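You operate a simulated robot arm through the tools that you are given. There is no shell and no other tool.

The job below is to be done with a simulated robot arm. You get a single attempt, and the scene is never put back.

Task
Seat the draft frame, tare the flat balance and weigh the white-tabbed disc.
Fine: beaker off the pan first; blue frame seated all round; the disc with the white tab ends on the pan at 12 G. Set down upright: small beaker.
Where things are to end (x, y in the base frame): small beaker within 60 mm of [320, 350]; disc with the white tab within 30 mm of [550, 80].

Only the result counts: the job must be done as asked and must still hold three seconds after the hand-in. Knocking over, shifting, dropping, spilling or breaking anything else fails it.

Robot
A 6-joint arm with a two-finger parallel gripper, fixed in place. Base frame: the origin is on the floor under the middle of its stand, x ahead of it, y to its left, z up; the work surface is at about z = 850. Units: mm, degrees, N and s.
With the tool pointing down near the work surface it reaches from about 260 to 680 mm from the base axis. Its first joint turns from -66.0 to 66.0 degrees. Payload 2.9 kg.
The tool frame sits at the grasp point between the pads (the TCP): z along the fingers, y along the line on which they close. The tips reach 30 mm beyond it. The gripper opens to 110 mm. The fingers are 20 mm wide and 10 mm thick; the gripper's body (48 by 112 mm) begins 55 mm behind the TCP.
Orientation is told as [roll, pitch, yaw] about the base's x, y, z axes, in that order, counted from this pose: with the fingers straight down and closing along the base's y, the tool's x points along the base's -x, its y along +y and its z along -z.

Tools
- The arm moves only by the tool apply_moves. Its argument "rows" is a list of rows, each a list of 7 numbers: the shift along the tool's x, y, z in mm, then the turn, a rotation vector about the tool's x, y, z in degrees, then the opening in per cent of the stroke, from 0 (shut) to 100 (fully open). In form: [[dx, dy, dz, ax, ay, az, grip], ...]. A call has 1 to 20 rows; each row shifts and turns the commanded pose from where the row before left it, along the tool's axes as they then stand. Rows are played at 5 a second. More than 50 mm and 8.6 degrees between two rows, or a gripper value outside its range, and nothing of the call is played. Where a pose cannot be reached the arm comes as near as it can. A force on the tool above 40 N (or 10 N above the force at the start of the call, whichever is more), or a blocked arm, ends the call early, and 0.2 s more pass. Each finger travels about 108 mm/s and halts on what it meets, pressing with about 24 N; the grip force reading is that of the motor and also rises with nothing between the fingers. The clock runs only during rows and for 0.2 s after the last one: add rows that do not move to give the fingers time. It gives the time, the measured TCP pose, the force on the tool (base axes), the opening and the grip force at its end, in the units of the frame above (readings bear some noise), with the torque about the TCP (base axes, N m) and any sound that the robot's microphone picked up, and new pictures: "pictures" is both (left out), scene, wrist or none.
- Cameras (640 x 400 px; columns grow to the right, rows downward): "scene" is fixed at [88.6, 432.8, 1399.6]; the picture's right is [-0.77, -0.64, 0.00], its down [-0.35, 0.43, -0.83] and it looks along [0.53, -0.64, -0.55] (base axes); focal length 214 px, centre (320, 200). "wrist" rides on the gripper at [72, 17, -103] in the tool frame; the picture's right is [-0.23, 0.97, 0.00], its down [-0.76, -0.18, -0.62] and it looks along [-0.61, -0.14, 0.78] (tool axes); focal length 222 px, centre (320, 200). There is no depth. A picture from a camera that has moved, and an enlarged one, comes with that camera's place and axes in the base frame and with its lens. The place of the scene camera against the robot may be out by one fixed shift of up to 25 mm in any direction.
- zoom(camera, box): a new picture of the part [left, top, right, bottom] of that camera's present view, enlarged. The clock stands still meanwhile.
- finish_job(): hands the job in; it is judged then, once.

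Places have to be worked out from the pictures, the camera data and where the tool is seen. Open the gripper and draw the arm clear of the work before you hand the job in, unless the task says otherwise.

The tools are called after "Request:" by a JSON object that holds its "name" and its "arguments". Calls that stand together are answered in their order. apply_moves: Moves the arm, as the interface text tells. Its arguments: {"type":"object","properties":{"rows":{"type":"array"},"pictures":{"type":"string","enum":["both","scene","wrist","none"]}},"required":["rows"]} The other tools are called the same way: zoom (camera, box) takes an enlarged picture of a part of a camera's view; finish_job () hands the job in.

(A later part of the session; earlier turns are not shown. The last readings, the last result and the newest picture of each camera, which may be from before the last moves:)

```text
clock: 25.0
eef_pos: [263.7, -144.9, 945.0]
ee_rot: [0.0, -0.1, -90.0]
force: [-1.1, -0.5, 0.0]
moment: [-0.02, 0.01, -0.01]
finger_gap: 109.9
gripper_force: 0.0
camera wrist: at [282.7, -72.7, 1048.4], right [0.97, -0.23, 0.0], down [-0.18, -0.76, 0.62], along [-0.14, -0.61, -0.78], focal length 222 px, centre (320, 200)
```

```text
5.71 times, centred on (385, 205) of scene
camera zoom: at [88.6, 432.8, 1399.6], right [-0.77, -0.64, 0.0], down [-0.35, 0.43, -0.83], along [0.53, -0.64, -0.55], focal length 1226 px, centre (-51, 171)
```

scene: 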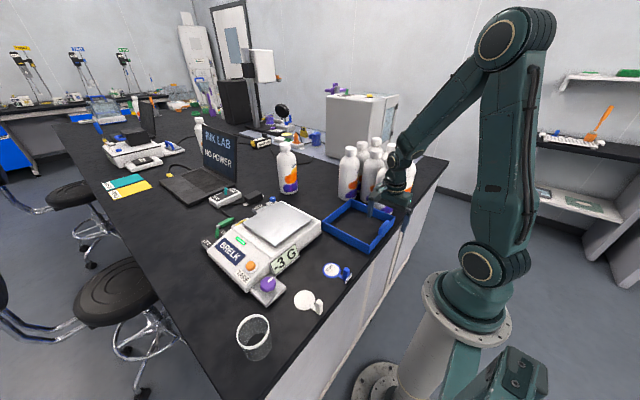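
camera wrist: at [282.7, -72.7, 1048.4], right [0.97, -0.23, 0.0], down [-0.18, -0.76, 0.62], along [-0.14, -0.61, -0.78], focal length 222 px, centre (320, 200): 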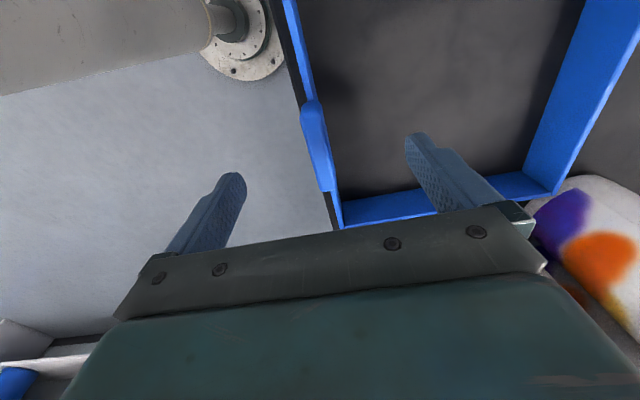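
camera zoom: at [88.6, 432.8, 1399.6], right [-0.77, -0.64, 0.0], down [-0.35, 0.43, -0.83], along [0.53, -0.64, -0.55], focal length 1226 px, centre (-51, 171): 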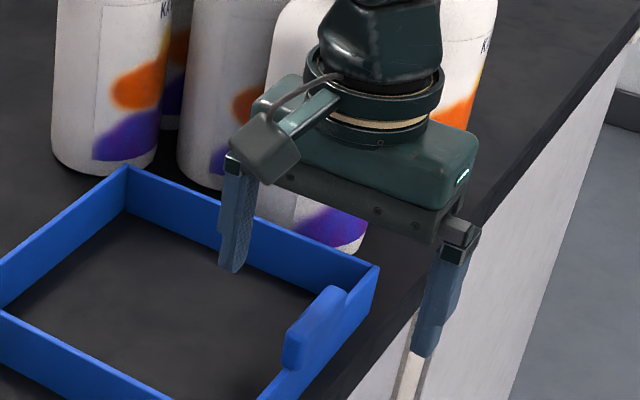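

The block is centred under the TCP (x≈264, y≈-145). I'll descend to z≈895 with the fingertips about 15 mm above the table, then close on the block.

Request:
{"name": "apply_moves", "arguments": {"rows": [[0, 0, 20, 0, 0, 0, 100], [0, 0, 20, 0, 0, 0, 100], [0, 0, 10, 0, 0, 0, 100], [0, 0, 0, 0, 0, 0, 60], [0, 0, 0, 0, 0, 0, 35], [0, 0, 0, 0, 0, 0, 20]], "pictures": "both"}}

```text
clock: 26.4
eef_pos: [264.8, -145.0, 894.5]
ee_rot: [-0.1, 0.0, -89.9]
force: [0.3, 0.4, -0.2]
moment: [0.02, 0.04, -0.03]
finger_gap: 22.1
gripper_force: 0.0
camera wrist: at [282.8, -72.5, 998.0], right [0.97, -0.23, 0.0], down [-0.18, -0.76, 0.62], along [-0.14, -0.61, -0.78], focal length 222 px, centre (320, 200)
```

scene: 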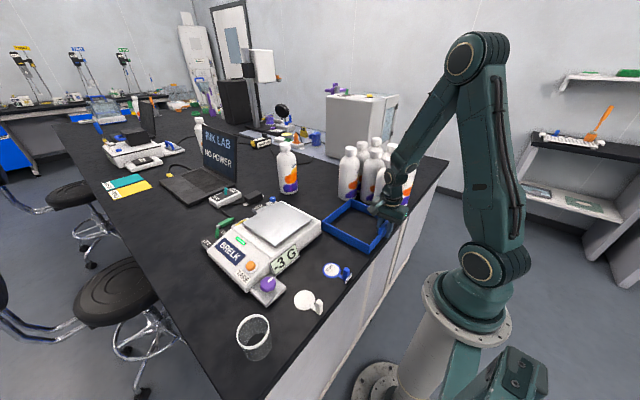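
wrist: 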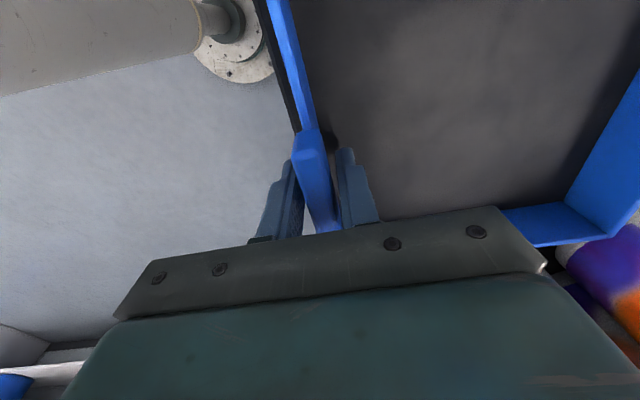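

Request:
{"name": "zoom", "arguments": {"camera": "wrist", "box": [250, 110, 400, 240]}}

Request:
{"name": "zoom", "arguments": {"camera": "scene", "box": [350, 170, 430, 250]}}

```text
3.08 times, centred on (325, 175) of wrist
camera zoom: at [282.8, -72.5, 998.0], right [0.97, -0.23, 0.0], down [-0.18, -0.76, 0.62], along [-0.14, -0.61, -0.78], focal length 684 px, centre (305, 277)
```

zoom: 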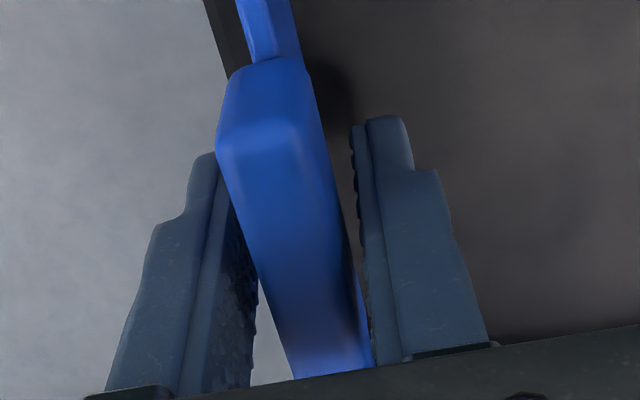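

```text
5.00 times, centred on (390, 210) of scene
camera zoom: at [88.6, 432.8, 1399.6], right [-0.77, -0.64, 0.0], down [-0.35, 0.43, -0.83], along [0.53, -0.64, -0.55], focal length 1072 px, centre (-30, 150)
```

zoom: 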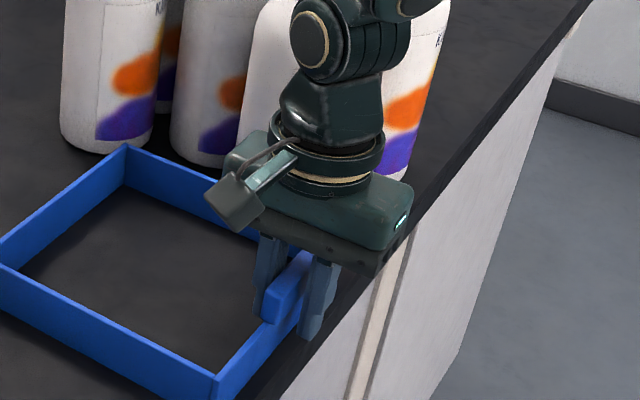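

The fingers straddle the block with small gaps on both sides. I'll close fully to clamp it.

Request:
{"name": "apply_moves", "arguments": {"rows": [[0, 0, 0, 0, 0, 0, 14], [0, 0, 0, 0, 0, 0, 8], [0, 0, 0, 0, 0, 0, 0], [0, 0, 0, 0, 0, 0, 0]], "pictures": "wrist"}}

```text
clock: 27.4
eef_pos: [263.7, -144.0, 894.8]
ee_rot: [0.0, 0.0, -89.9]
force: [-0.7, 0.5, -0.2]
moment: [-0.01, 0.04, -0.04]
finger_gap: 13.8
gripper_force: 24.1
camera wrist: at [282.8, -72.5, 998.1], right [0.97, -0.23, 0.0], down [-0.18, -0.76, 0.62], along [-0.14, -0.61, -0.78], focal length 222 px, centre (320, 200)
```

wrist: 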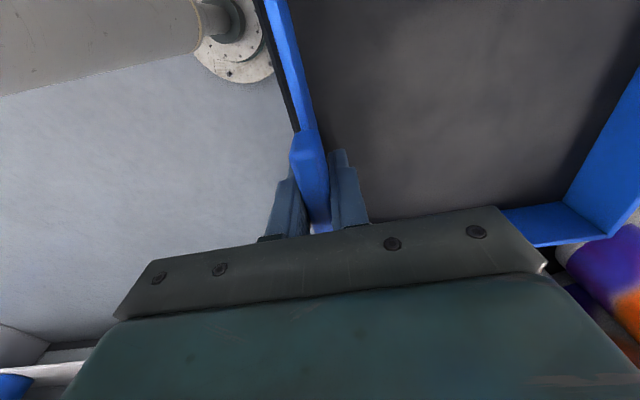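

The block is clamped (13.8 mm, 24 N). I'll lift slowly by 15 mm and check the weight, torque and tilt.

Request:
{"name": "apply_moves", "arguments": {"rows": [[0, 0, -3, 0, 0, 0, 0], [0, 0, -5, 0, 0, 0, 0], [0, 0, -7, 0, 0, 0, 0], [0, 0, 0, 0, 0, 0, 0]], "pictures": "both"}}

```text
clock: 28.4
eef_pos: [264.4, -145.6, 911.5]
ee_rot: [0.0, 0.0, -89.9]
force: [-0.4, -0.1, -0.5]
moment: [-0.01, 0.1, 0.0]
finger_gap: 13.7
gripper_force: 24.6
camera wrist: at [282.9, -72.6, 1013.2], right [0.97, -0.23, 0.0], down [-0.18, -0.76, 0.62], along [-0.14, -0.61, -0.78], focal length 222 px, centre (320, 200)
```

scene: 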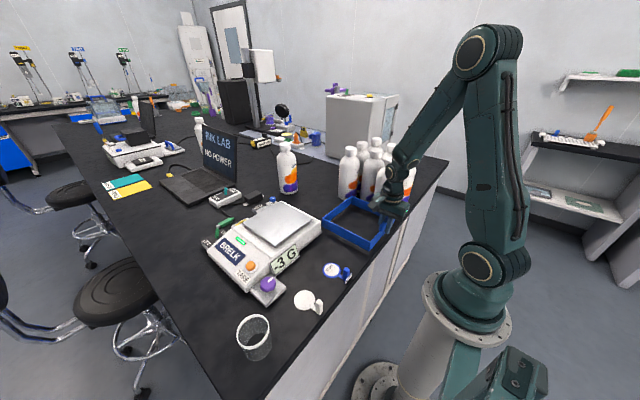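
wrist: 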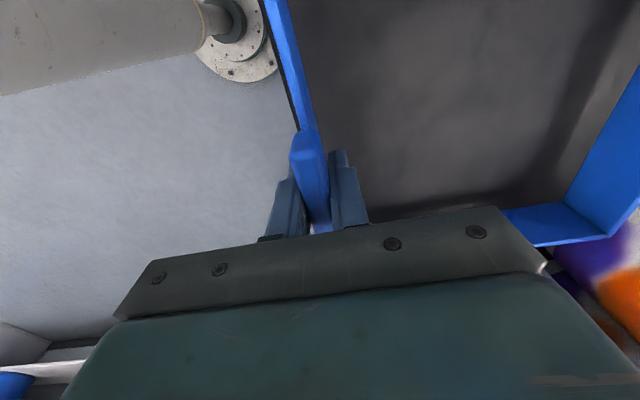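

The frame lifts level (0.1 N·m, roughly 100 g) with no visible sag. I'll zoom in on it to measure where it sits relative to the tool.

Request:
{"name": "zoom", "arguments": {"camera": "wrist", "box": [240, 0, 400, 140]}}

Request:
{"name": "zoom", "arguments": {"camera": "wrist", "box": [480, 80, 640, 250]}}

Request:
{"name": "zoom", "arguments": {"camera": "scene", "box": [310, 170, 430, 260]}}

```text
2.86 times, centred on (320, 70) of wrist
camera zoom: at [282.9, -72.6, 1013.2], right [0.97, -0.23, 0.0], down [-0.18, -0.76, 0.62], along [-0.14, -0.61, -0.78], focal length 635 px, centre (320, 571)
```

zoom: 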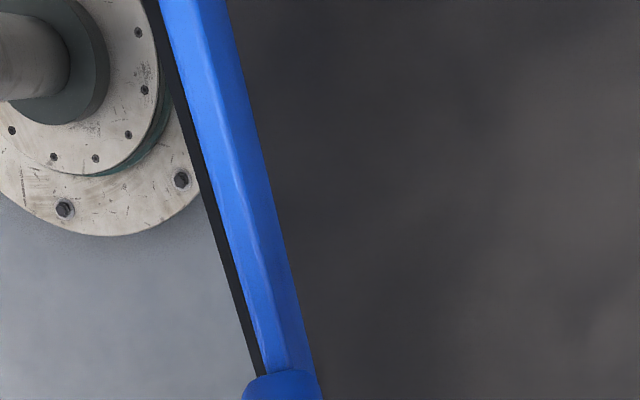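

```text
2.35 times, centred on (560, 165) of wrist
camera zoom: at [282.9, -72.6, 1013.2], right [0.97, -0.23, 0.0], down [-0.18, -0.76, 0.62], along [-0.14, -0.61, -0.78], focal length 523 px, centre (-245, 282)
```

zoom: 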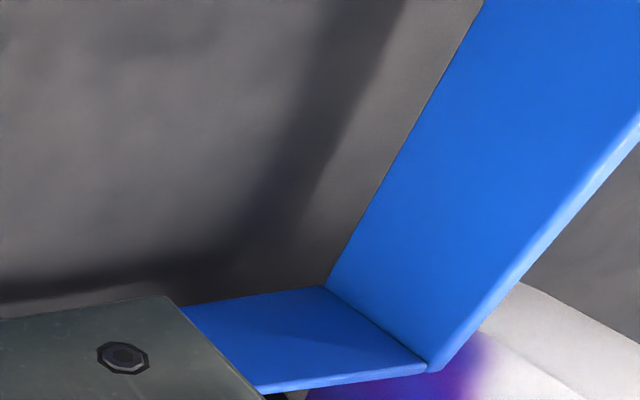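

```text
4.44 times, centred on (370, 215) of scene
camera zoom: at [88.6, 432.8, 1399.6], right [-0.77, -0.64, 0.0], down [-0.35, 0.43, -0.83], along [0.53, -0.64, -0.55], focal length 953 px, centre (98, 133)
```

zoom: 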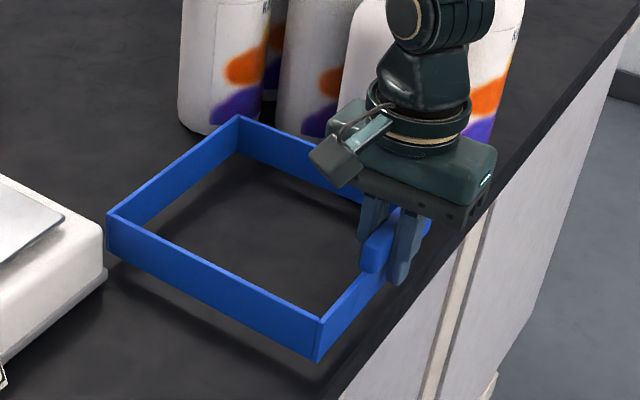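

The frame hangs from the near wall, with its centre about 97 mm ahead (+x) of the TCP and a wall height of roughly 37 mm. I'll lift it clear, easing away from the bottles, then carry it to hover over the balance.

Request:
{"name": "apply_moves", "arguments": {"rows": [[0, 0, -10, 0, 0, 0, 0], [2, 0, -18, 0, 0, 0, 0], [4, 0, -25, 0, 0, 0, 0], [4, 0, -25, 0, 0, 0, 0], [4, 2, -22, 0, 0, 0, 0], [12, 11, -10, 0, 0, 0, 0], [22, 19, -5, 0, 0, 0, 0], [25, 22, -2, 0, 0, 0, 0], [25, 22, -2, 0, 0, 0, 0], [25, 22, -2, 0, 0, 0, 0], [25, 22, -2, 0, 0, 0, 0], [25, 22, -2, 0, 0, 0, 0], [22, 19, -2, 0, 0, 0, 0], [15, 13, 0, 0, 0, 0, 0], [8, 6, 0, 0, 0, 0, 0], [0, 0, 0, 0, 0, 0, 0], [0, 0, 0, 0, 0, 0, 0]], "pictures": "both"}}

```text
clock: 32.0
eef_pos: [446.1, 74.6, 1037.4]
ee_rot: [0.0, 0.0, -90.1]
force: [1.0, -0.5, -0.2]
moment: [-0.01, 0.09, 0.01]
finger_gap: 13.6
gripper_force: 23.6
camera wrist: at [463.7, 146.5, 1139.9], right [0.97, -0.23, 0.0], down [-0.18, -0.76, 0.62], along [-0.14, -0.61, -0.78], focal length 222 px, centre (320, 200)
```

scene: 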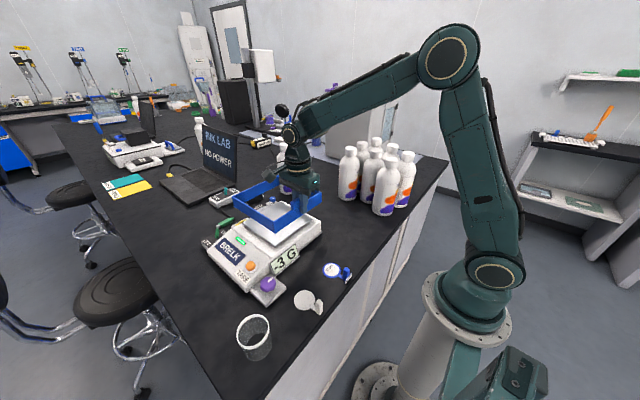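
wrist: 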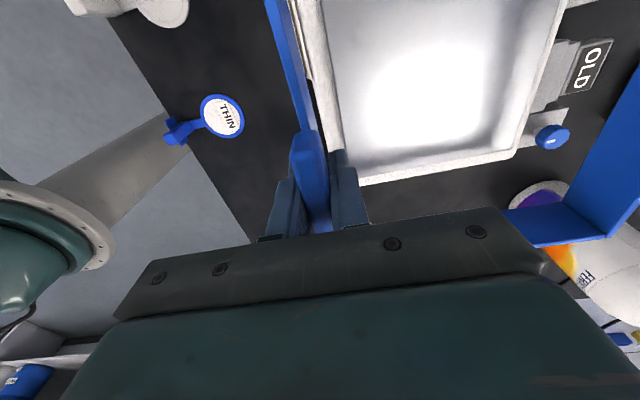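

The frame is held level above the balance. I'll zoom in to locate the platform and pan edges relative to the frame.

Request:
{"name": "zoom", "arguments": {"camera": "wrist", "box": [260, 0, 420, 200]}}

Request:
{"name": "zoom", "arguments": {"camera": "wrist", "box": [440, 0, 640, 250]}}

Request:
{"name": "zoom", "arguments": {"camera": "scene", "box": [200, 160, 340, 290]}}

```text
2.00 times, centred on (340, 100) of wrist
camera zoom: at [463.7, 146.5, 1139.9], right [0.97, -0.23, 0.0], down [-0.18, -0.76, 0.62], along [-0.14, -0.61, -0.78], focal length 444 px, centre (280, 400)
```

zoom: 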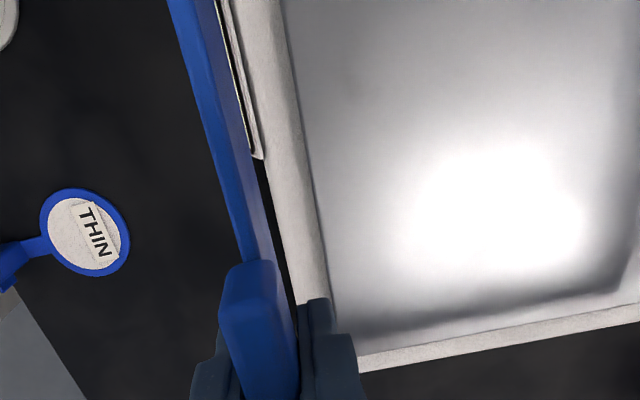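

```text
1.60 times, centred on (540, 125) of wrist
camera zoom: at [463.7, 146.5, 1139.9], right [0.97, -0.23, 0.0], down [-0.18, -0.76, 0.62], along [-0.14, -0.61, -0.78], focal length 355 px, centre (-32, 320)
```

zoom: 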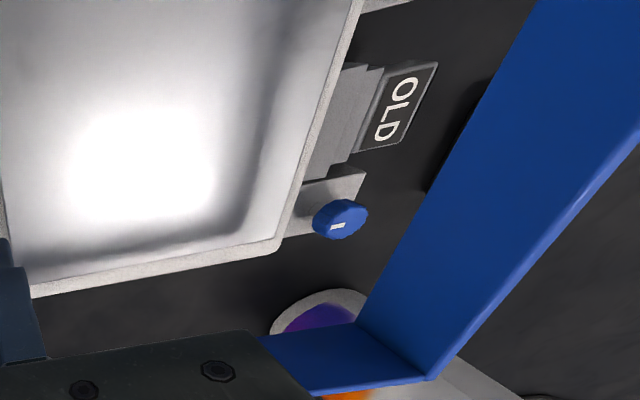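

```text
3.08 times, centred on (270, 225) of scene
camera zoom: at [88.6, 432.8, 1399.6], right [-0.77, -0.64, 0.0], down [-0.35, 0.43, -0.83], along [0.53, -0.64, -0.55], focal length 660 px, centre (474, 123)
```

zoom: 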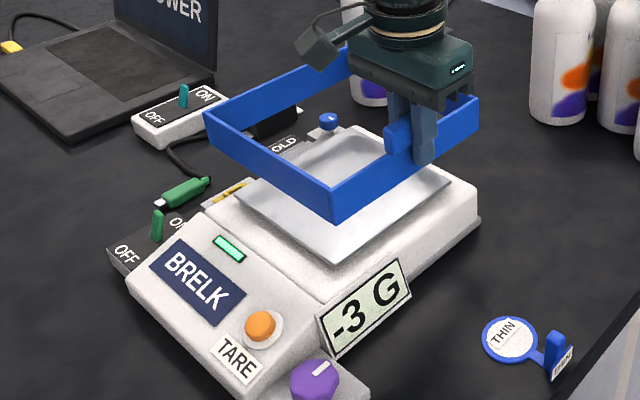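

Request:
{"name": "zoom", "arguments": {"camera": "wrist", "box": [400, 90, 560, 200]}}

Request:
{"name": "zoom", "arguments": {"camera": "wrist", "box": [290, 0, 390, 200]}}

Request:
{"name": "zoom", "arguments": {"camera": "wrist", "box": [490, 0, 600, 110]}}

```text
3.64 times, centred on (480, 145) of wrist
camera zoom: at [463.7, 146.5, 1139.9], right [0.97, -0.23, 0.0], down [-0.18, -0.76, 0.62], along [-0.14, -0.61, -0.78], focal length 808 px, centre (-262, 400)
```

zoom: 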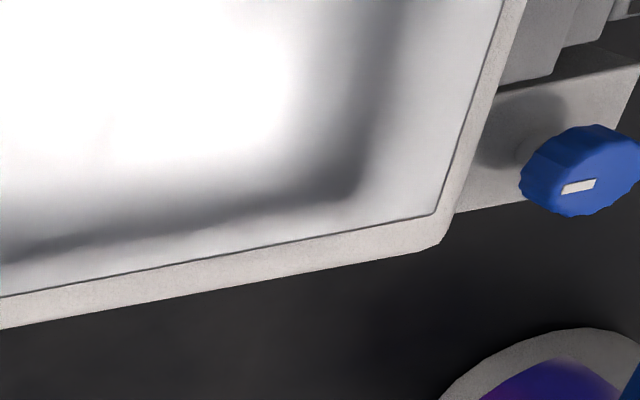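

```text
2.00 times, centred on (340, 100) of wrist
camera zoom: at [463.7, 146.5, 1139.9], right [0.97, -0.23, 0.0], down [-0.18, -0.76, 0.62], along [-0.14, -0.61, -0.78], focal length 444 px, centre (280, 400)
```

zoom: 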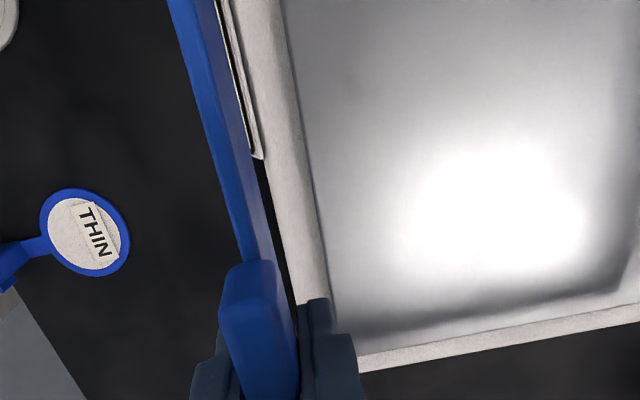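

```text
3.64 times, centred on (545, 55) of wrist
camera zoom: at [463.7, 146.5, 1139.9], right [0.97, -0.23, 0.0], down [-0.18, -0.76, 0.62], along [-0.14, -0.61, -0.78], focal length 808 px, centre (-498, 727)
```

zoom: 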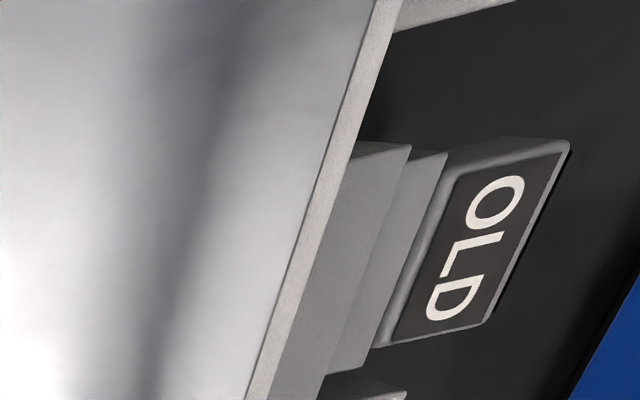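

Comparing views, I put the pan centre at about (548.6, 84.5) and the ledge at z≈918. The frame's centre is about (+98, +1.5) from the TCP. I'll shift to bring the frame over the pan, lower it to about 20 mm above the ledge and look again.

Request:
{"name": "apply_moves", "arguments": {"rows": [[4, 2, 10, 0, 0, 0, 0], [4.5, 2.4, 15, 0, 0, 0, 0], [0, 0, 15, 0, 0, 0, 0], [0, 0, 12, 0, 0, 0, 0], [0, 0, 0, 0, 0, 0, 0], [0, 0, 0, 0, 0, 0, 0]], "pictures": "both"}}

```text
clock: 33.4
eef_pos: [448.2, 82.2, 984.3]
ee_rot: [-0.1, 0.0, -90.0]
force: [0.1, 0.3, 0.0]
moment: [0.0, 0.07, 0.01]
finger_gap: 13.6
gripper_force: 23.8
camera wrist: at [467.4, 154.3, 1087.5], right [0.97, -0.23, 0.0], down [-0.18, -0.76, 0.62], along [-0.14, -0.61, -0.78], focal length 222 px, centre (320, 200)
```

scene: 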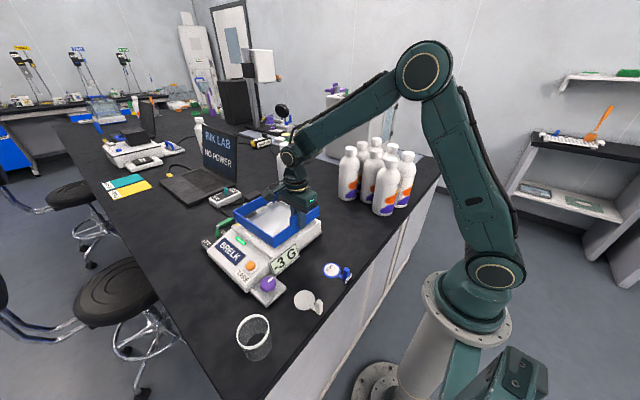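
wrist: 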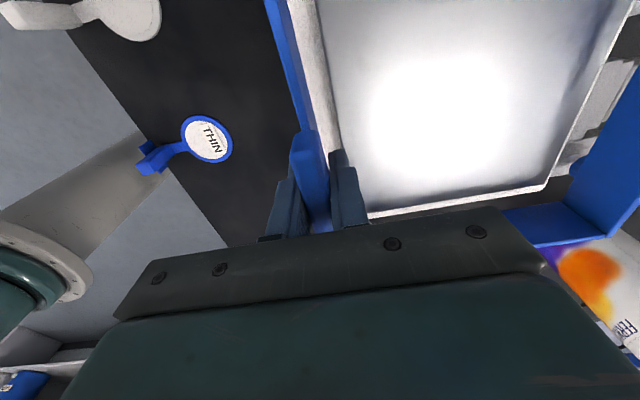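

Request:
{"name": "zoom", "arguments": {"camera": "scene", "box": [200, 180, 340, 290]}}

Request:
{"name": "zoom", "arguments": {"camera": "wrist", "box": [500, 60, 640, 250]}}

Request:
{"name": "zoom", "arguments": {"camera": "wrist", "box": [270, 20, 370, 180]}}

```text
3.64 times, centred on (270, 235) of scene
camera zoom: at [88.6, 432.8, 1399.6], right [-0.77, -0.64, 0.0], down [-0.35, 0.43, -0.83], along [0.53, -0.64, -0.55], focal length 780 px, centre (502, 73)
```

zoom: 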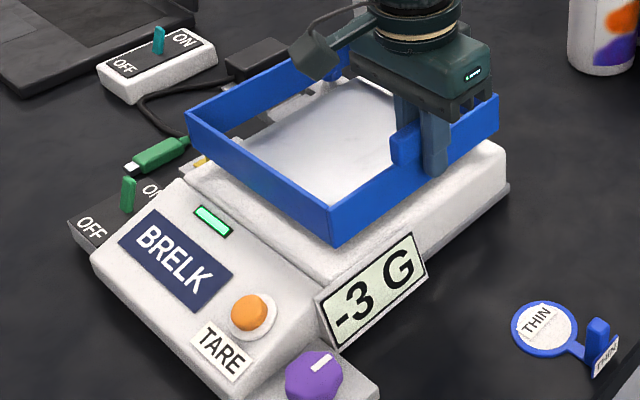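

```text
2.11 times, centred on (570, 155) of wrist
camera zoom: at [467.4, 154.3, 1087.5], right [0.97, -0.23, 0.0], down [-0.18, -0.76, 0.62], along [-0.14, -0.61, -0.78], focal length 468 px, centre (-206, 295)
```

zoom: 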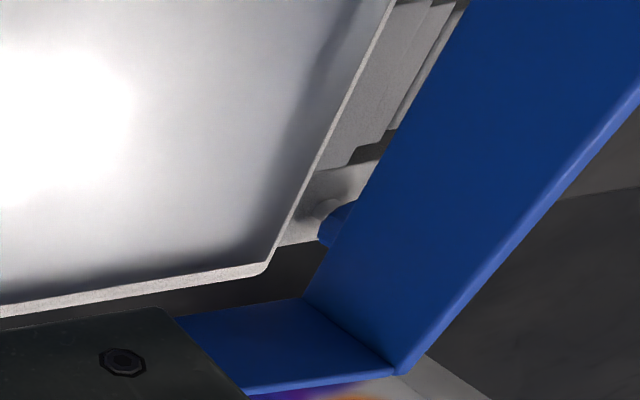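

```text
2.50 times, centred on (320, 100) of wrist
camera zoom: at [467.4, 154.3, 1087.5], right [0.97, -0.23, 0.0], down [-0.18, -0.76, 0.62], along [-0.14, -0.61, -0.78], focal length 555 px, centre (320, 450)
```

zoom: 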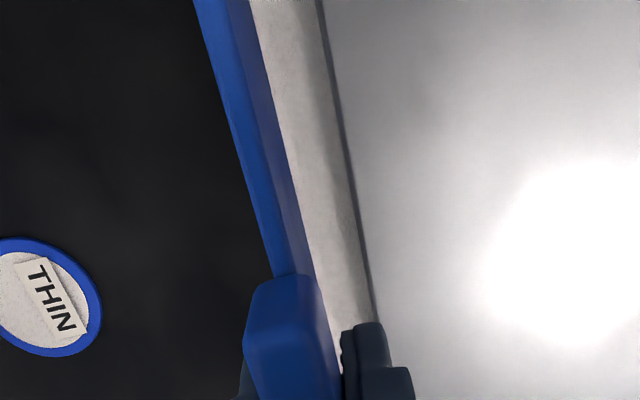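

In this view both are visible: the frame's inner gap to the pan is about 13 mm on the far side and 14 mm on the near side. On the left it is about 15.7 mm, so I'll shift the frame +2 mm in y and continue down slowly.

Request:
{"name": "apply_moves", "arguments": {"rows": [[2, 0, 4, 0, 0, 0, 0], [0, 0, 4, 0, 0, 0, 0], [0, 0, 4, 0, 0, 0, 0], [0, 0, 2, 0, 0, 0, 0], [0, 0, 0, 0, 0, 0, 0]], "pictures": "both"}}

```text
clock: 34.6
eef_pos: [449.8, 83.3, 971.8]
ee_rot: [0.0, 0.0, -89.9]
force: [-0.2, -0.9, -0.1]
moment: [-0.03, 0.05, -0.04]
finger_gap: 13.8
gripper_force: 24.5
camera wrist: at [467.3, 155.9, 1073.7], right [0.97, -0.23, 0.0], down [-0.18, -0.76, 0.62], along [-0.14, -0.61, -0.78], focal length 222 px, centre (320, 200)
```

scene: 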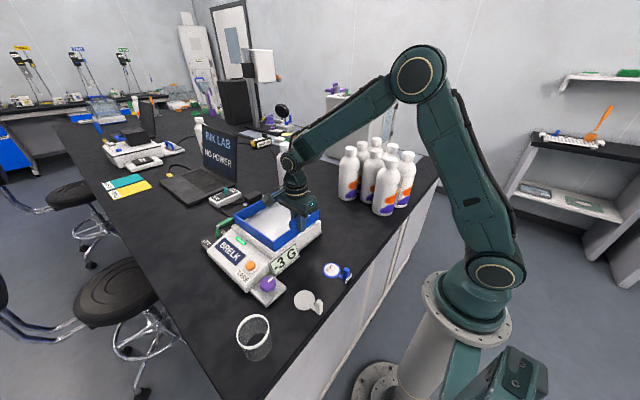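
wrist: 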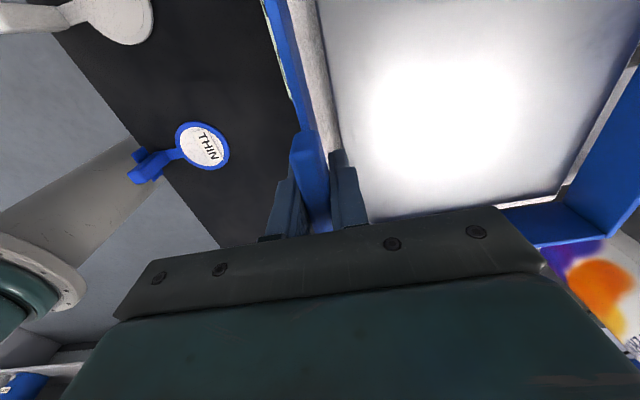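

Request:
{"name": "zoom", "arguments": {"camera": "scene", "box": [210, 180, 330, 280]}}

Request:
{"name": "zoom", "arguments": {"camera": "wrist", "box": [480, 60, 640, 250]}}

Request:
{"name": "zoom", "arguments": {"camera": "wrist", "box": [260, 0, 380, 180]}}

```text
4.00 times, centred on (270, 230) of scene
camera zoom: at [88.6, 432.8, 1399.6], right [-0.77, -0.64, 0.0], down [-0.35, 0.43, -0.83], along [0.53, -0.64, -0.55], focal length 858 px, centre (520, 80)
```

zoom: 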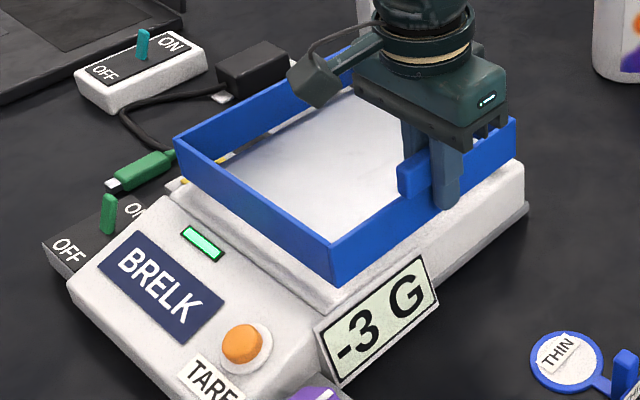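

```text
2.11 times, centred on (560, 155) of wrist
camera zoom: at [467.3, 155.9, 1073.7], right [0.97, -0.23, 0.0], down [-0.18, -0.76, 0.62], along [-0.14, -0.61, -0.78], focal length 468 px, centre (-185, 295)
```

zoom: 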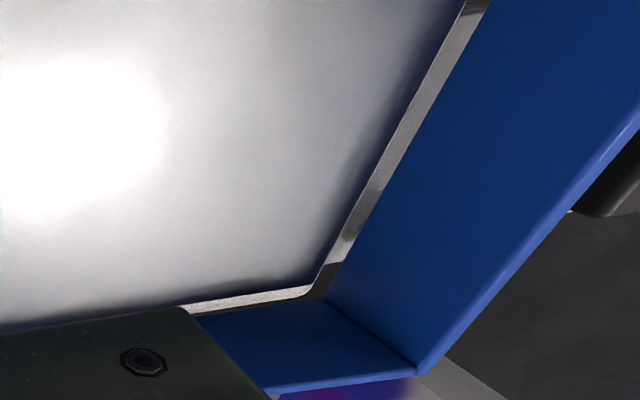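

```text
2.22 times, centred on (320, 90) of wrist
camera zoom: at [467.3, 155.9, 1073.7], right [0.97, -0.23, 0.0], down [-0.18, -0.76, 0.62], along [-0.14, -0.61, -0.78], focal length 494 px, centre (320, 444)
```

zoom: 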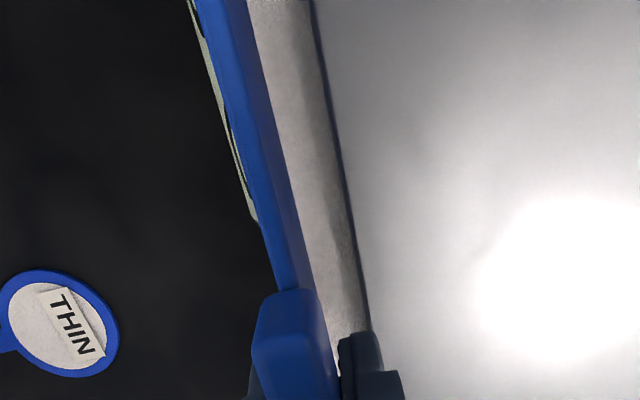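

The gaps are now about 12.3 mm far, 14.2 mm near and 13.2 mm left, so x needs about +1 mm and y is good. I'll nudge and lower in small steps, watching for contact.

Request:
{"name": "apply_moves", "arguments": {"rows": [[0, 1, 1, 0, 0, 0, 0], [0, 0, 1, 0, 0, 0, 0], [0, 0, 1, 0, 0, 0, 0], [0, 0, 0, 0, 0, 0, 0]], "pictures": "none"}}

Request:
{"name": "apply_moves", "arguments": {"rows": [[0, 0, 1, 0, 0, 0, 0], [0, 0, 1, 0, 0, 0, 0], [0, 0, 0, 0, 0, 0, 0]], "pictures": "both"}}

```text
clock: 35.6
eef_pos: [450.8, 84.3, 968.3]
ee_rot: [0.0, 0.0, -90.0]
force: [-0.7, 0.2, -0.2]
moment: [0.03, 0.07, -0.05]
finger_gap: 13.7
gripper_force: 23.4
```

```text
clock: 36.4
eef_pos: [450.0, 86.1, 967.5]
ee_rot: [0.0, -0.1, -90.0]
force: [0.3, -0.6, -0.4]
moment: [0.0, 0.07, 0.06]
finger_gap: 13.6
gripper_force: 23.8
camera wrist: at [468.5, 156.2, 1068.9], right [0.97, -0.23, 0.0], down [-0.18, -0.76, 0.62], along [-0.14, -0.61, -0.78], focal length 222 px, centre (320, 200)
```

scene: 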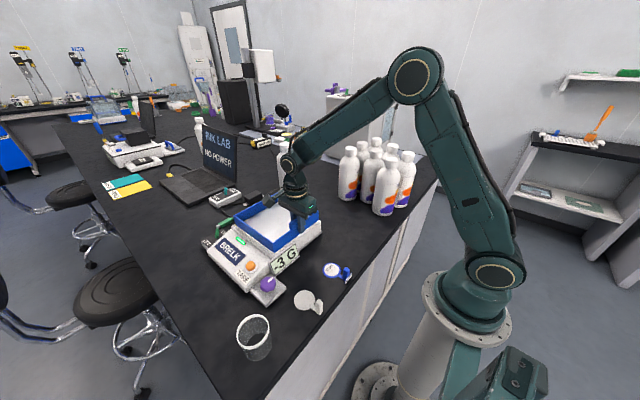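
wrist: 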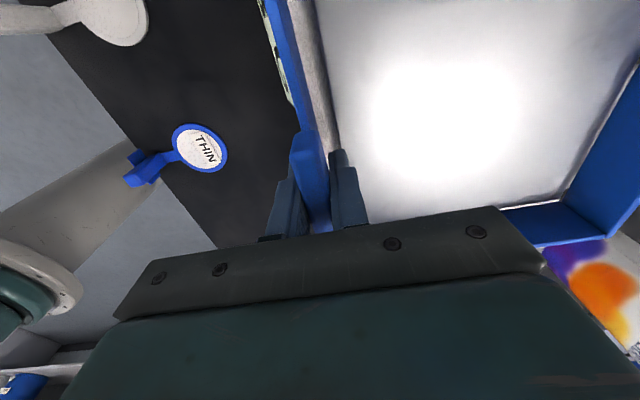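

Still no contact at TCP z≈966 (frame bottom about 921). I'll keep stepping down.

Request:
{"name": "apply_moves", "arguments": {"rows": [[0, 0, 1, 0, 0, 0, 0], [0, 0, 1, 0, 0, 0, 0], [0, 0, 0, 0, 0, 0, 0]], "pictures": "none"}}

Request:
{"name": "zoom", "arguments": {"camera": "scene", "box": [210, 180, 330, 280]}}

Request:
{"name": "zoom", "arguments": {"camera": "wrist", "box": [480, 60, 640, 250]}}

Request:
{"name": "zoom", "arguments": {"camera": "wrist", "box": [300, 80, 400, 240]}}

```text
clock: 37.2
eef_pos: [449.0, 83.3, 964.6]
ee_rot: [0.0, 0.1, -90.0]
force: [0.2, -0.3, -1.3]
moment: [0.02, 0.03, 0.0]
finger_gap: 13.4
gripper_force: 24.1
```

```text
4.00 times, centred on (270, 230) of scene
camera zoom: at [88.6, 432.8, 1399.6], right [-0.77, -0.64, 0.0], down [-0.35, 0.43, -0.83], along [0.53, -0.64, -0.55], focal length 858 px, centre (520, 80)
```

zoom: 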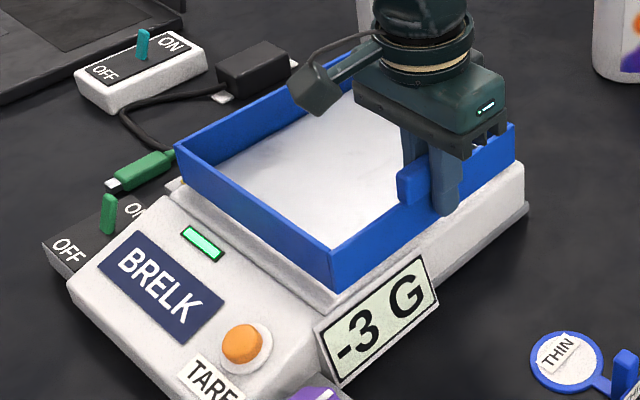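

```text
2.11 times, centred on (560, 155) of wrist
camera zoom: at [468.4, 156.1, 1066.8], right [0.97, -0.23, 0.0], down [-0.18, -0.76, 0.62], along [-0.14, -0.61, -0.78], focal length 468 px, centre (-185, 295)
```

zoom: 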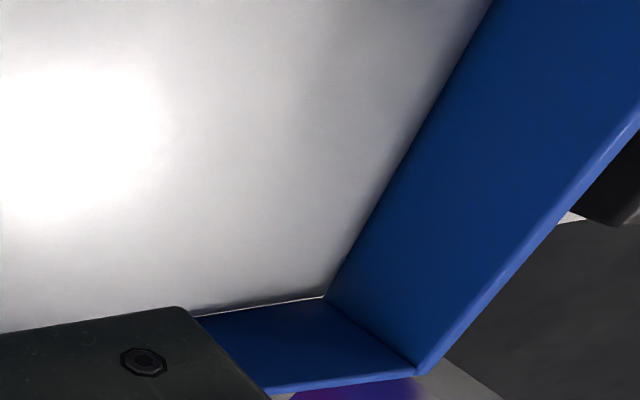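

```text
2.50 times, centred on (350, 160) of wrist
camera zoom: at [468.4, 156.1, 1066.8], right [0.97, -0.23, 0.0], down [-0.18, -0.76, 0.62], along [-0.14, -0.61, -0.78], focal length 555 px, centre (245, 300)
```

zoom: 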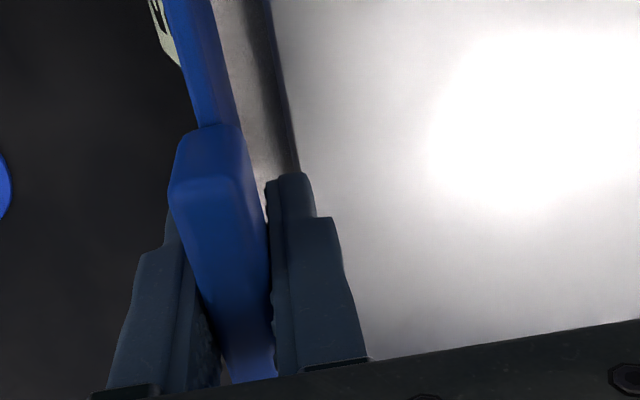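

No contact yet at TCP z≈964, with the fingertips still about 4–5 mm above the pan. I'll do two more 1 mm steps, checking the force each time.

Request:
{"name": "apply_moves", "arguments": {"rows": [[0, 0, 1, 0, 0, 0, 0], [0, 0, 0, 0, 0, 0, 0]], "pictures": "none"}}

Request:
{"name": "apply_moves", "arguments": {"rows": [[0, 0, 1, 0, 0, 0, 0], [0, 0, 0, 0, 0, 0, 0]], "pictures": "wrist"}}

Request:
{"name": "zoom", "arguments": {"camera": "scene", "box": [220, 200, 330, 280]}}

```text
clock: 37.8
eef_pos: [450.3, 84.4, 963.7]
ee_rot: [0.0, 0.0, -90.1]
force: [-0.1, -0.1, -1.3]
moment: [-0.03, 0.07, 0.02]
finger_gap: 13.4
gripper_force: 24.2
```

```text
clock: 38.4
eef_pos: [449.4, 83.7, 961.8]
ee_rot: [-0.1, 0.0, -89.9]
force: [0.4, -0.5, -0.1]
moment: [-0.02, 0.1, 0.0]
finger_gap: 13.7
gripper_force: 24.0
camera wrist: at [468.1, 156.0, 1064.8], right [0.97, -0.23, 0.0], down [-0.18, -0.76, 0.62], along [-0.14, -0.61, -0.78], focal length 222 px, centre (320, 200)
```

wrist: 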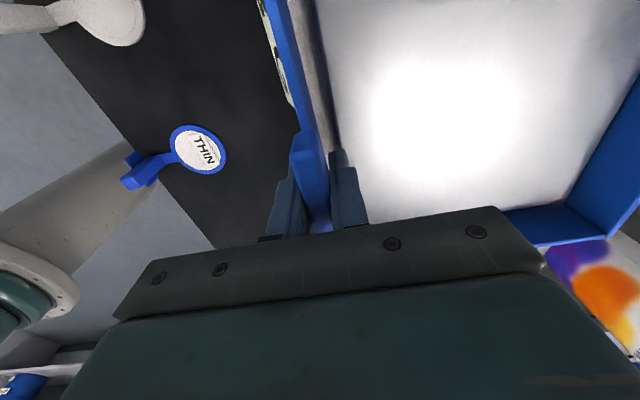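

```text
5.00 times, centred on (275, 240) of scene
camera zoom: at [88.6, 432.8, 1399.6], right [-0.77, -0.64, 0.0], down [-0.35, 0.43, -0.83], along [0.53, -0.64, -0.55], focal length 1072 px, centre (545, 0)
```

zoom: 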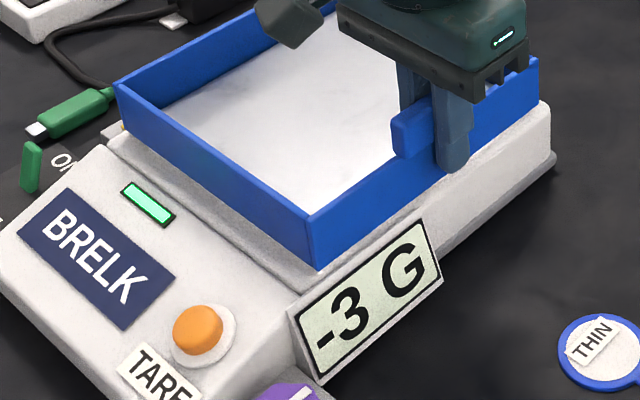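

Request:
{"name": "zoom", "arguments": {"camera": "wrist", "box": [310, 110, 370, 180]}}

Request:
{"name": "zoom", "arguments": {"camera": "scene", "box": [280, 200, 330, 260]}}

Request:
{"name": "zoom", "arguments": {"camera": "scene", "box": [235, 205, 290, 260]}}

Request:
{"name": "zoom", "arguments": {"camera": "wrist", "box": [560, 170, 630, 240]}}

```text
5.71 times, centred on (340, 145) of wrist
camera zoom: at [468.1, 156.0, 1064.8], right [0.97, -0.23, 0.0], down [-0.18, -0.76, 0.62], along [-0.14, -0.61, -0.78], focal length 1269 px, centre (206, 514)
```

zoom: 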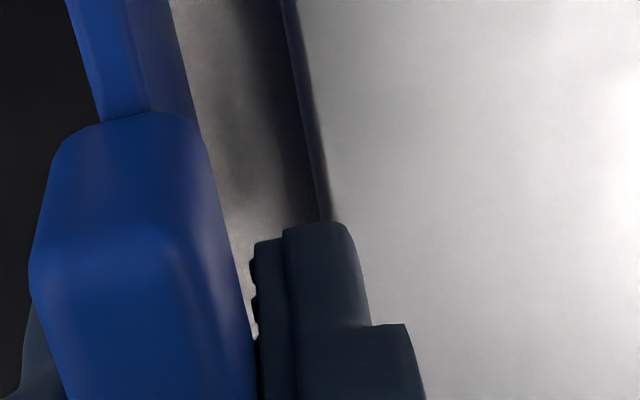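

```text
6.67 times, centred on (305, 230) of scene
camera zoom: at [88.6, 432.8, 1399.6], right [-0.77, -0.64, 0.0], down [-0.35, 0.43, -0.83], along [0.53, -0.64, -0.55], focal length 1430 px, centre (420, 0)
```

zoom: 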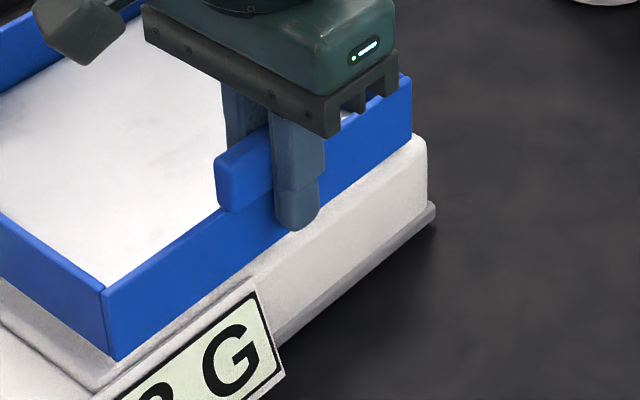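

```text
7.27 times, centred on (262, 232) of scene
camera zoom: at [88.6, 432.8, 1399.6], right [-0.77, -0.64, 0.0], down [-0.35, 0.43, -0.83], along [0.53, -0.64, -0.55], focal length 1560 px, centre (738, -36)
```

zoom: 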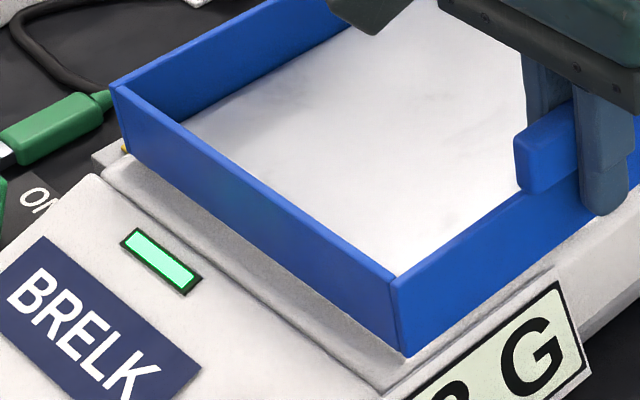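

```text
5.71 times, centred on (595, 205) of wrist
camera zoom: at [468.1, 156.0, 1064.8], right [0.97, -0.23, 0.0], down [-0.18, -0.76, 0.62], along [-0.14, -0.61, -0.78], focal length 1269 px, centre (-1251, 171)
```

zoom: 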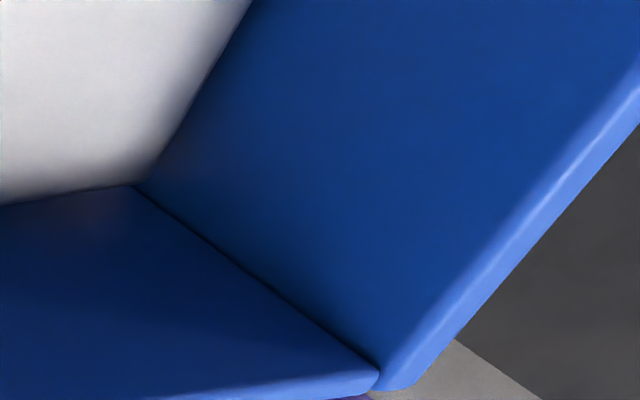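

The beaker's table contact (TCP about 893.5, against 969.8 on the pan) gives a pan height of about 926.3. So my fingertips (about 932) still have around 5 mm to spare. I'll step down further, watching both the force and the balance display for any finger touch on the pan.

Request:
{"name": "apply_moves", "arguments": {"rows": [[0, 0, 1, 0, 0, 0, 0], [0, 0, 0, 0, 0, 0, 0]], "pictures": "none"}}

Request:
{"name": "zoom", "arguments": {"camera": "scene", "box": [220, 200, 330, 280]}}

Request:
{"name": "apply_moves", "arguments": {"rows": [[0, 0, 1, 0, 0, 0, 0], [0, 0, 0, 0, 0, 0, 0]], "pictures": "wrist"}}

Request:
{"name": "zoom", "arguments": {"camera": "scene", "box": [220, 200, 330, 280]}}

```text
clock: 39.0
eef_pos: [449.9, 84.1, 960.2]
ee_rot: [-0.1, 0.0, -89.9]
force: [0.1, 0.0, 0.0]
moment: [0.01, 0.09, 0.02]
finger_gap: 13.3
gripper_force: 23.9
```

```text
5.00 times, centred on (275, 240) of scene
camera zoom: at [88.6, 432.8, 1399.6], right [-0.77, -0.64, 0.0], down [-0.35, 0.43, -0.83], along [0.53, -0.64, -0.55], focal length 1072 px, centre (545, 0)
```

zoom: 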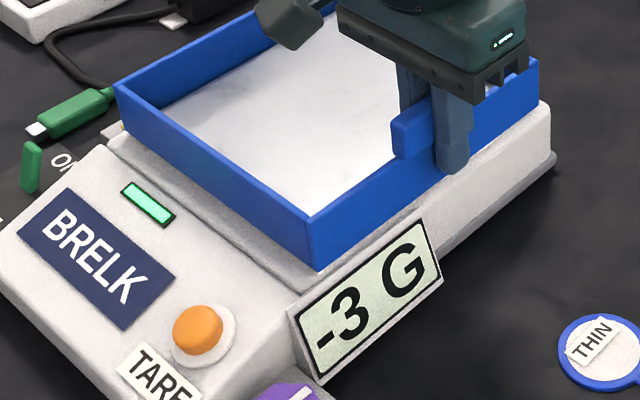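

```text
clock: 39.6
eef_pos: [449.8, 84.5, 960.5]
ee_rot: [0.1, 0.1, -89.9]
force: [0.2, 0.7, -1.1]
moment: [0.02, 0.09, 0.04]
finger_gap: 13.7
gripper_force: 24.0
camera wrist: at [468.1, 156.0, 1062.7], right [0.97, -0.23, 0.0], down [-0.18, -0.76, 0.62], along [-0.14, -0.61, -0.78], focal length 222 px, centre (320, 200)
```

wrist: 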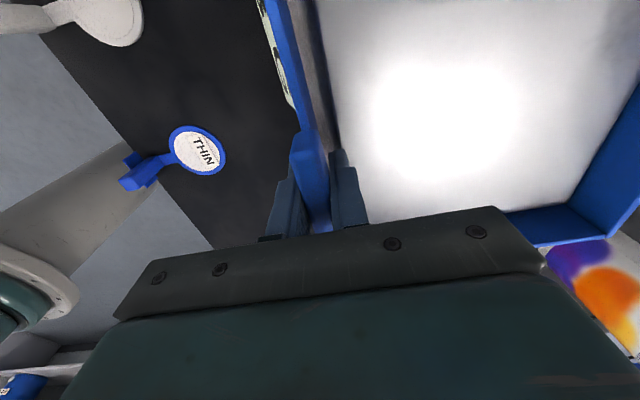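

```text
5.00 times, centred on (275, 240) of scene
camera zoom: at [88.6, 432.8, 1399.6], right [-0.77, -0.64, 0.0], down [-0.35, 0.43, -0.83], along [0.53, -0.64, -0.55], focal length 1072 px, centre (545, 0)
```

zoom: 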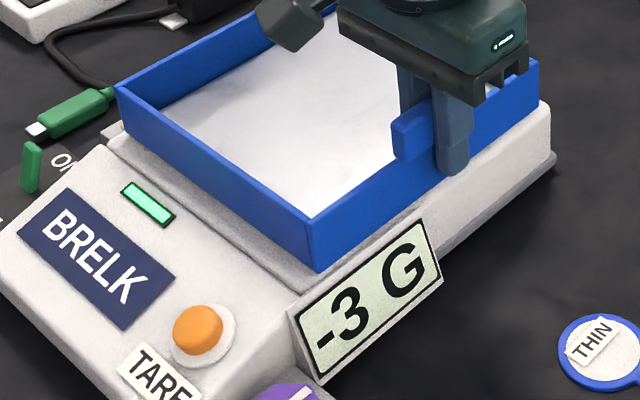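

The display still reads -3 G and there is no contact force. I'll continue at 1 mm steps.

Request:
{"name": "apply_moves", "arguments": {"rows": [[0, 0, 1, 0, 0, 0, 0], [0, 0, 0, 0, 0, 0, 0], [0, 0, 0, 0, 0, 0, 0]], "pictures": "none"}}

Request:
{"name": "zoom", "arguments": {"camera": "scene", "box": [220, 200, 330, 280]}}

Request:
{"name": "zoom", "arguments": {"camera": "wrist", "box": [310, 110, 370, 180]}}

```text
clock: 40.4
eef_pos: [450.5, 83.7, 959.1]
ee_rot: [0.0, 0.0, -89.9]
force: [-0.4, -0.1, -1.2]
moment: [0.03, 0.04, 0.01]
finger_gap: 13.4
gripper_force: 23.7
```

```text
5.00 times, centred on (275, 240) of scene
camera zoom: at [88.6, 432.8, 1399.6], right [-0.77, -0.64, 0.0], down [-0.35, 0.43, -0.83], along [0.53, -0.64, -0.55], focal length 1072 px, centre (545, 0)
```

zoom: 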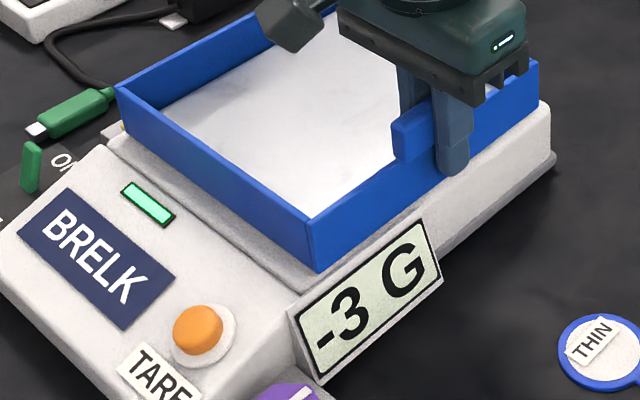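

```text
5.71 times, centred on (340, 145) of wrist
camera zoom: at [468.5, 155.7, 1061.8], right [0.97, -0.23, 0.0], down [-0.18, -0.76, 0.62], along [-0.14, -0.61, -0.78], focal length 1269 px, centre (206, 514)
```

zoom: 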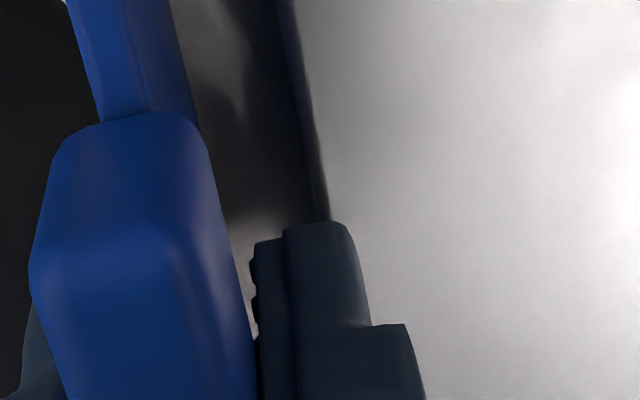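

Still reading -3 G with no support force. I'll take another 1 mm step and check.

Request:
{"name": "apply_moves", "arguments": {"rows": [[0, 0, 1, 0, 0, 0, 0], [0, 0, 0, 0, 0, 0, 0], [0, 0, 0, 0, 0, 0, 0]], "pictures": "none"}}

Request:
{"name": "zoom", "arguments": {"camera": "scene", "box": [220, 200, 330, 280]}}

Request:
{"name": "zoom", "arguments": {"camera": "scene", "box": [280, 200, 330, 260]}}

```text
clock: 41.2
eef_pos: [450.5, 82.8, 959.0]
ee_rot: [0.1, -0.1, -89.9]
force: [-0.8, 0.3, 0.0]
moment: [0.02, 0.08, -0.01]
finger_gap: 13.9
gripper_force: 23.5
```

```text
5.00 times, centred on (275, 240) of scene
camera zoom: at [88.6, 432.8, 1399.6], right [-0.77, -0.64, 0.0], down [-0.35, 0.43, -0.83], along [0.53, -0.64, -0.55], focal length 1072 px, centre (545, 0)
```

zoom: 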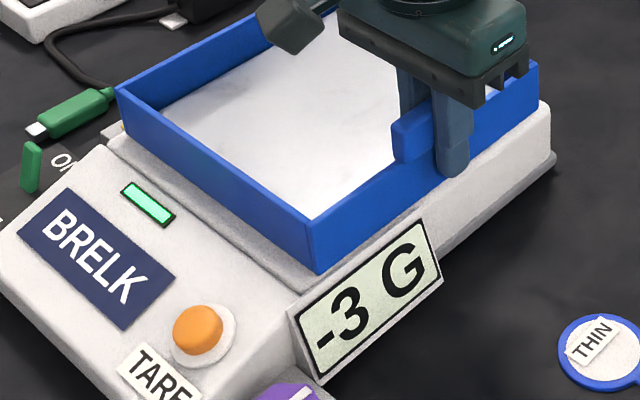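

```text
6.67 times, centred on (305, 230) of scene
camera zoom: at [88.6, 432.8, 1399.6], right [-0.77, -0.64, 0.0], down [-0.35, 0.43, -0.83], along [0.53, -0.64, -0.55], focal length 1430 px, centre (420, 0)
```

zoom: 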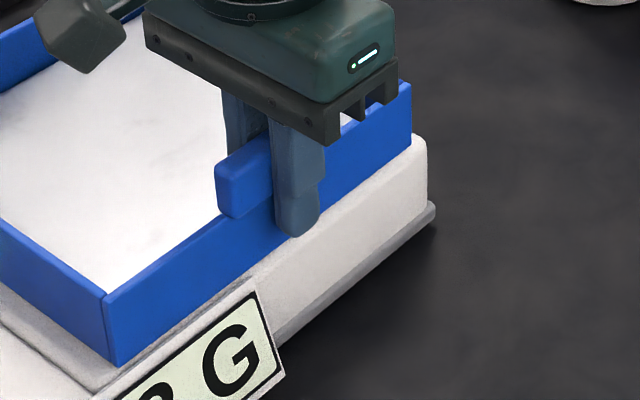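

The frame looks within 1–3 mm of the ledge, and the display is still unaffected. I'll continue in 1 mm steps.

Request:
{"name": "apply_moves", "arguments": {"rows": [[0, 0, 1, 0, 0, 0, 0], [0, 0, 0, 0, 0, 0, 0], [0, 0, 0, 0, 0, 0, 0]], "pictures": "none"}}

Request:
{"name": "zoom", "arguments": {"camera": "scene", "box": [220, 200, 330, 280]}}

```text
clock: 42.0
eef_pos: [450.9, 83.8, 957.0]
ee_rot: [0.2, -0.1, -89.9]
force: [0.2, 0.3, 3.8]
moment: [-0.16, 0.07, 0.01]
finger_gap: 13.8
gripper_force: 23.8
```

```text
5.00 times, centred on (275, 240) of scene
camera zoom: at [88.6, 432.8, 1399.6], right [-0.77, -0.64, 0.0], down [-0.35, 0.43, -0.83], along [0.53, -0.64, -0.55], focal length 1072 px, centre (545, 0)
```

zoom: 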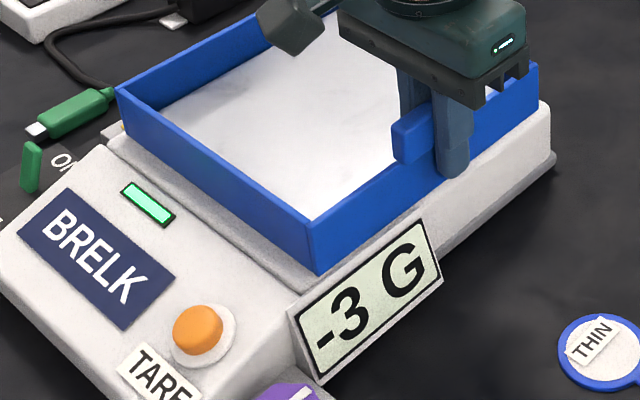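

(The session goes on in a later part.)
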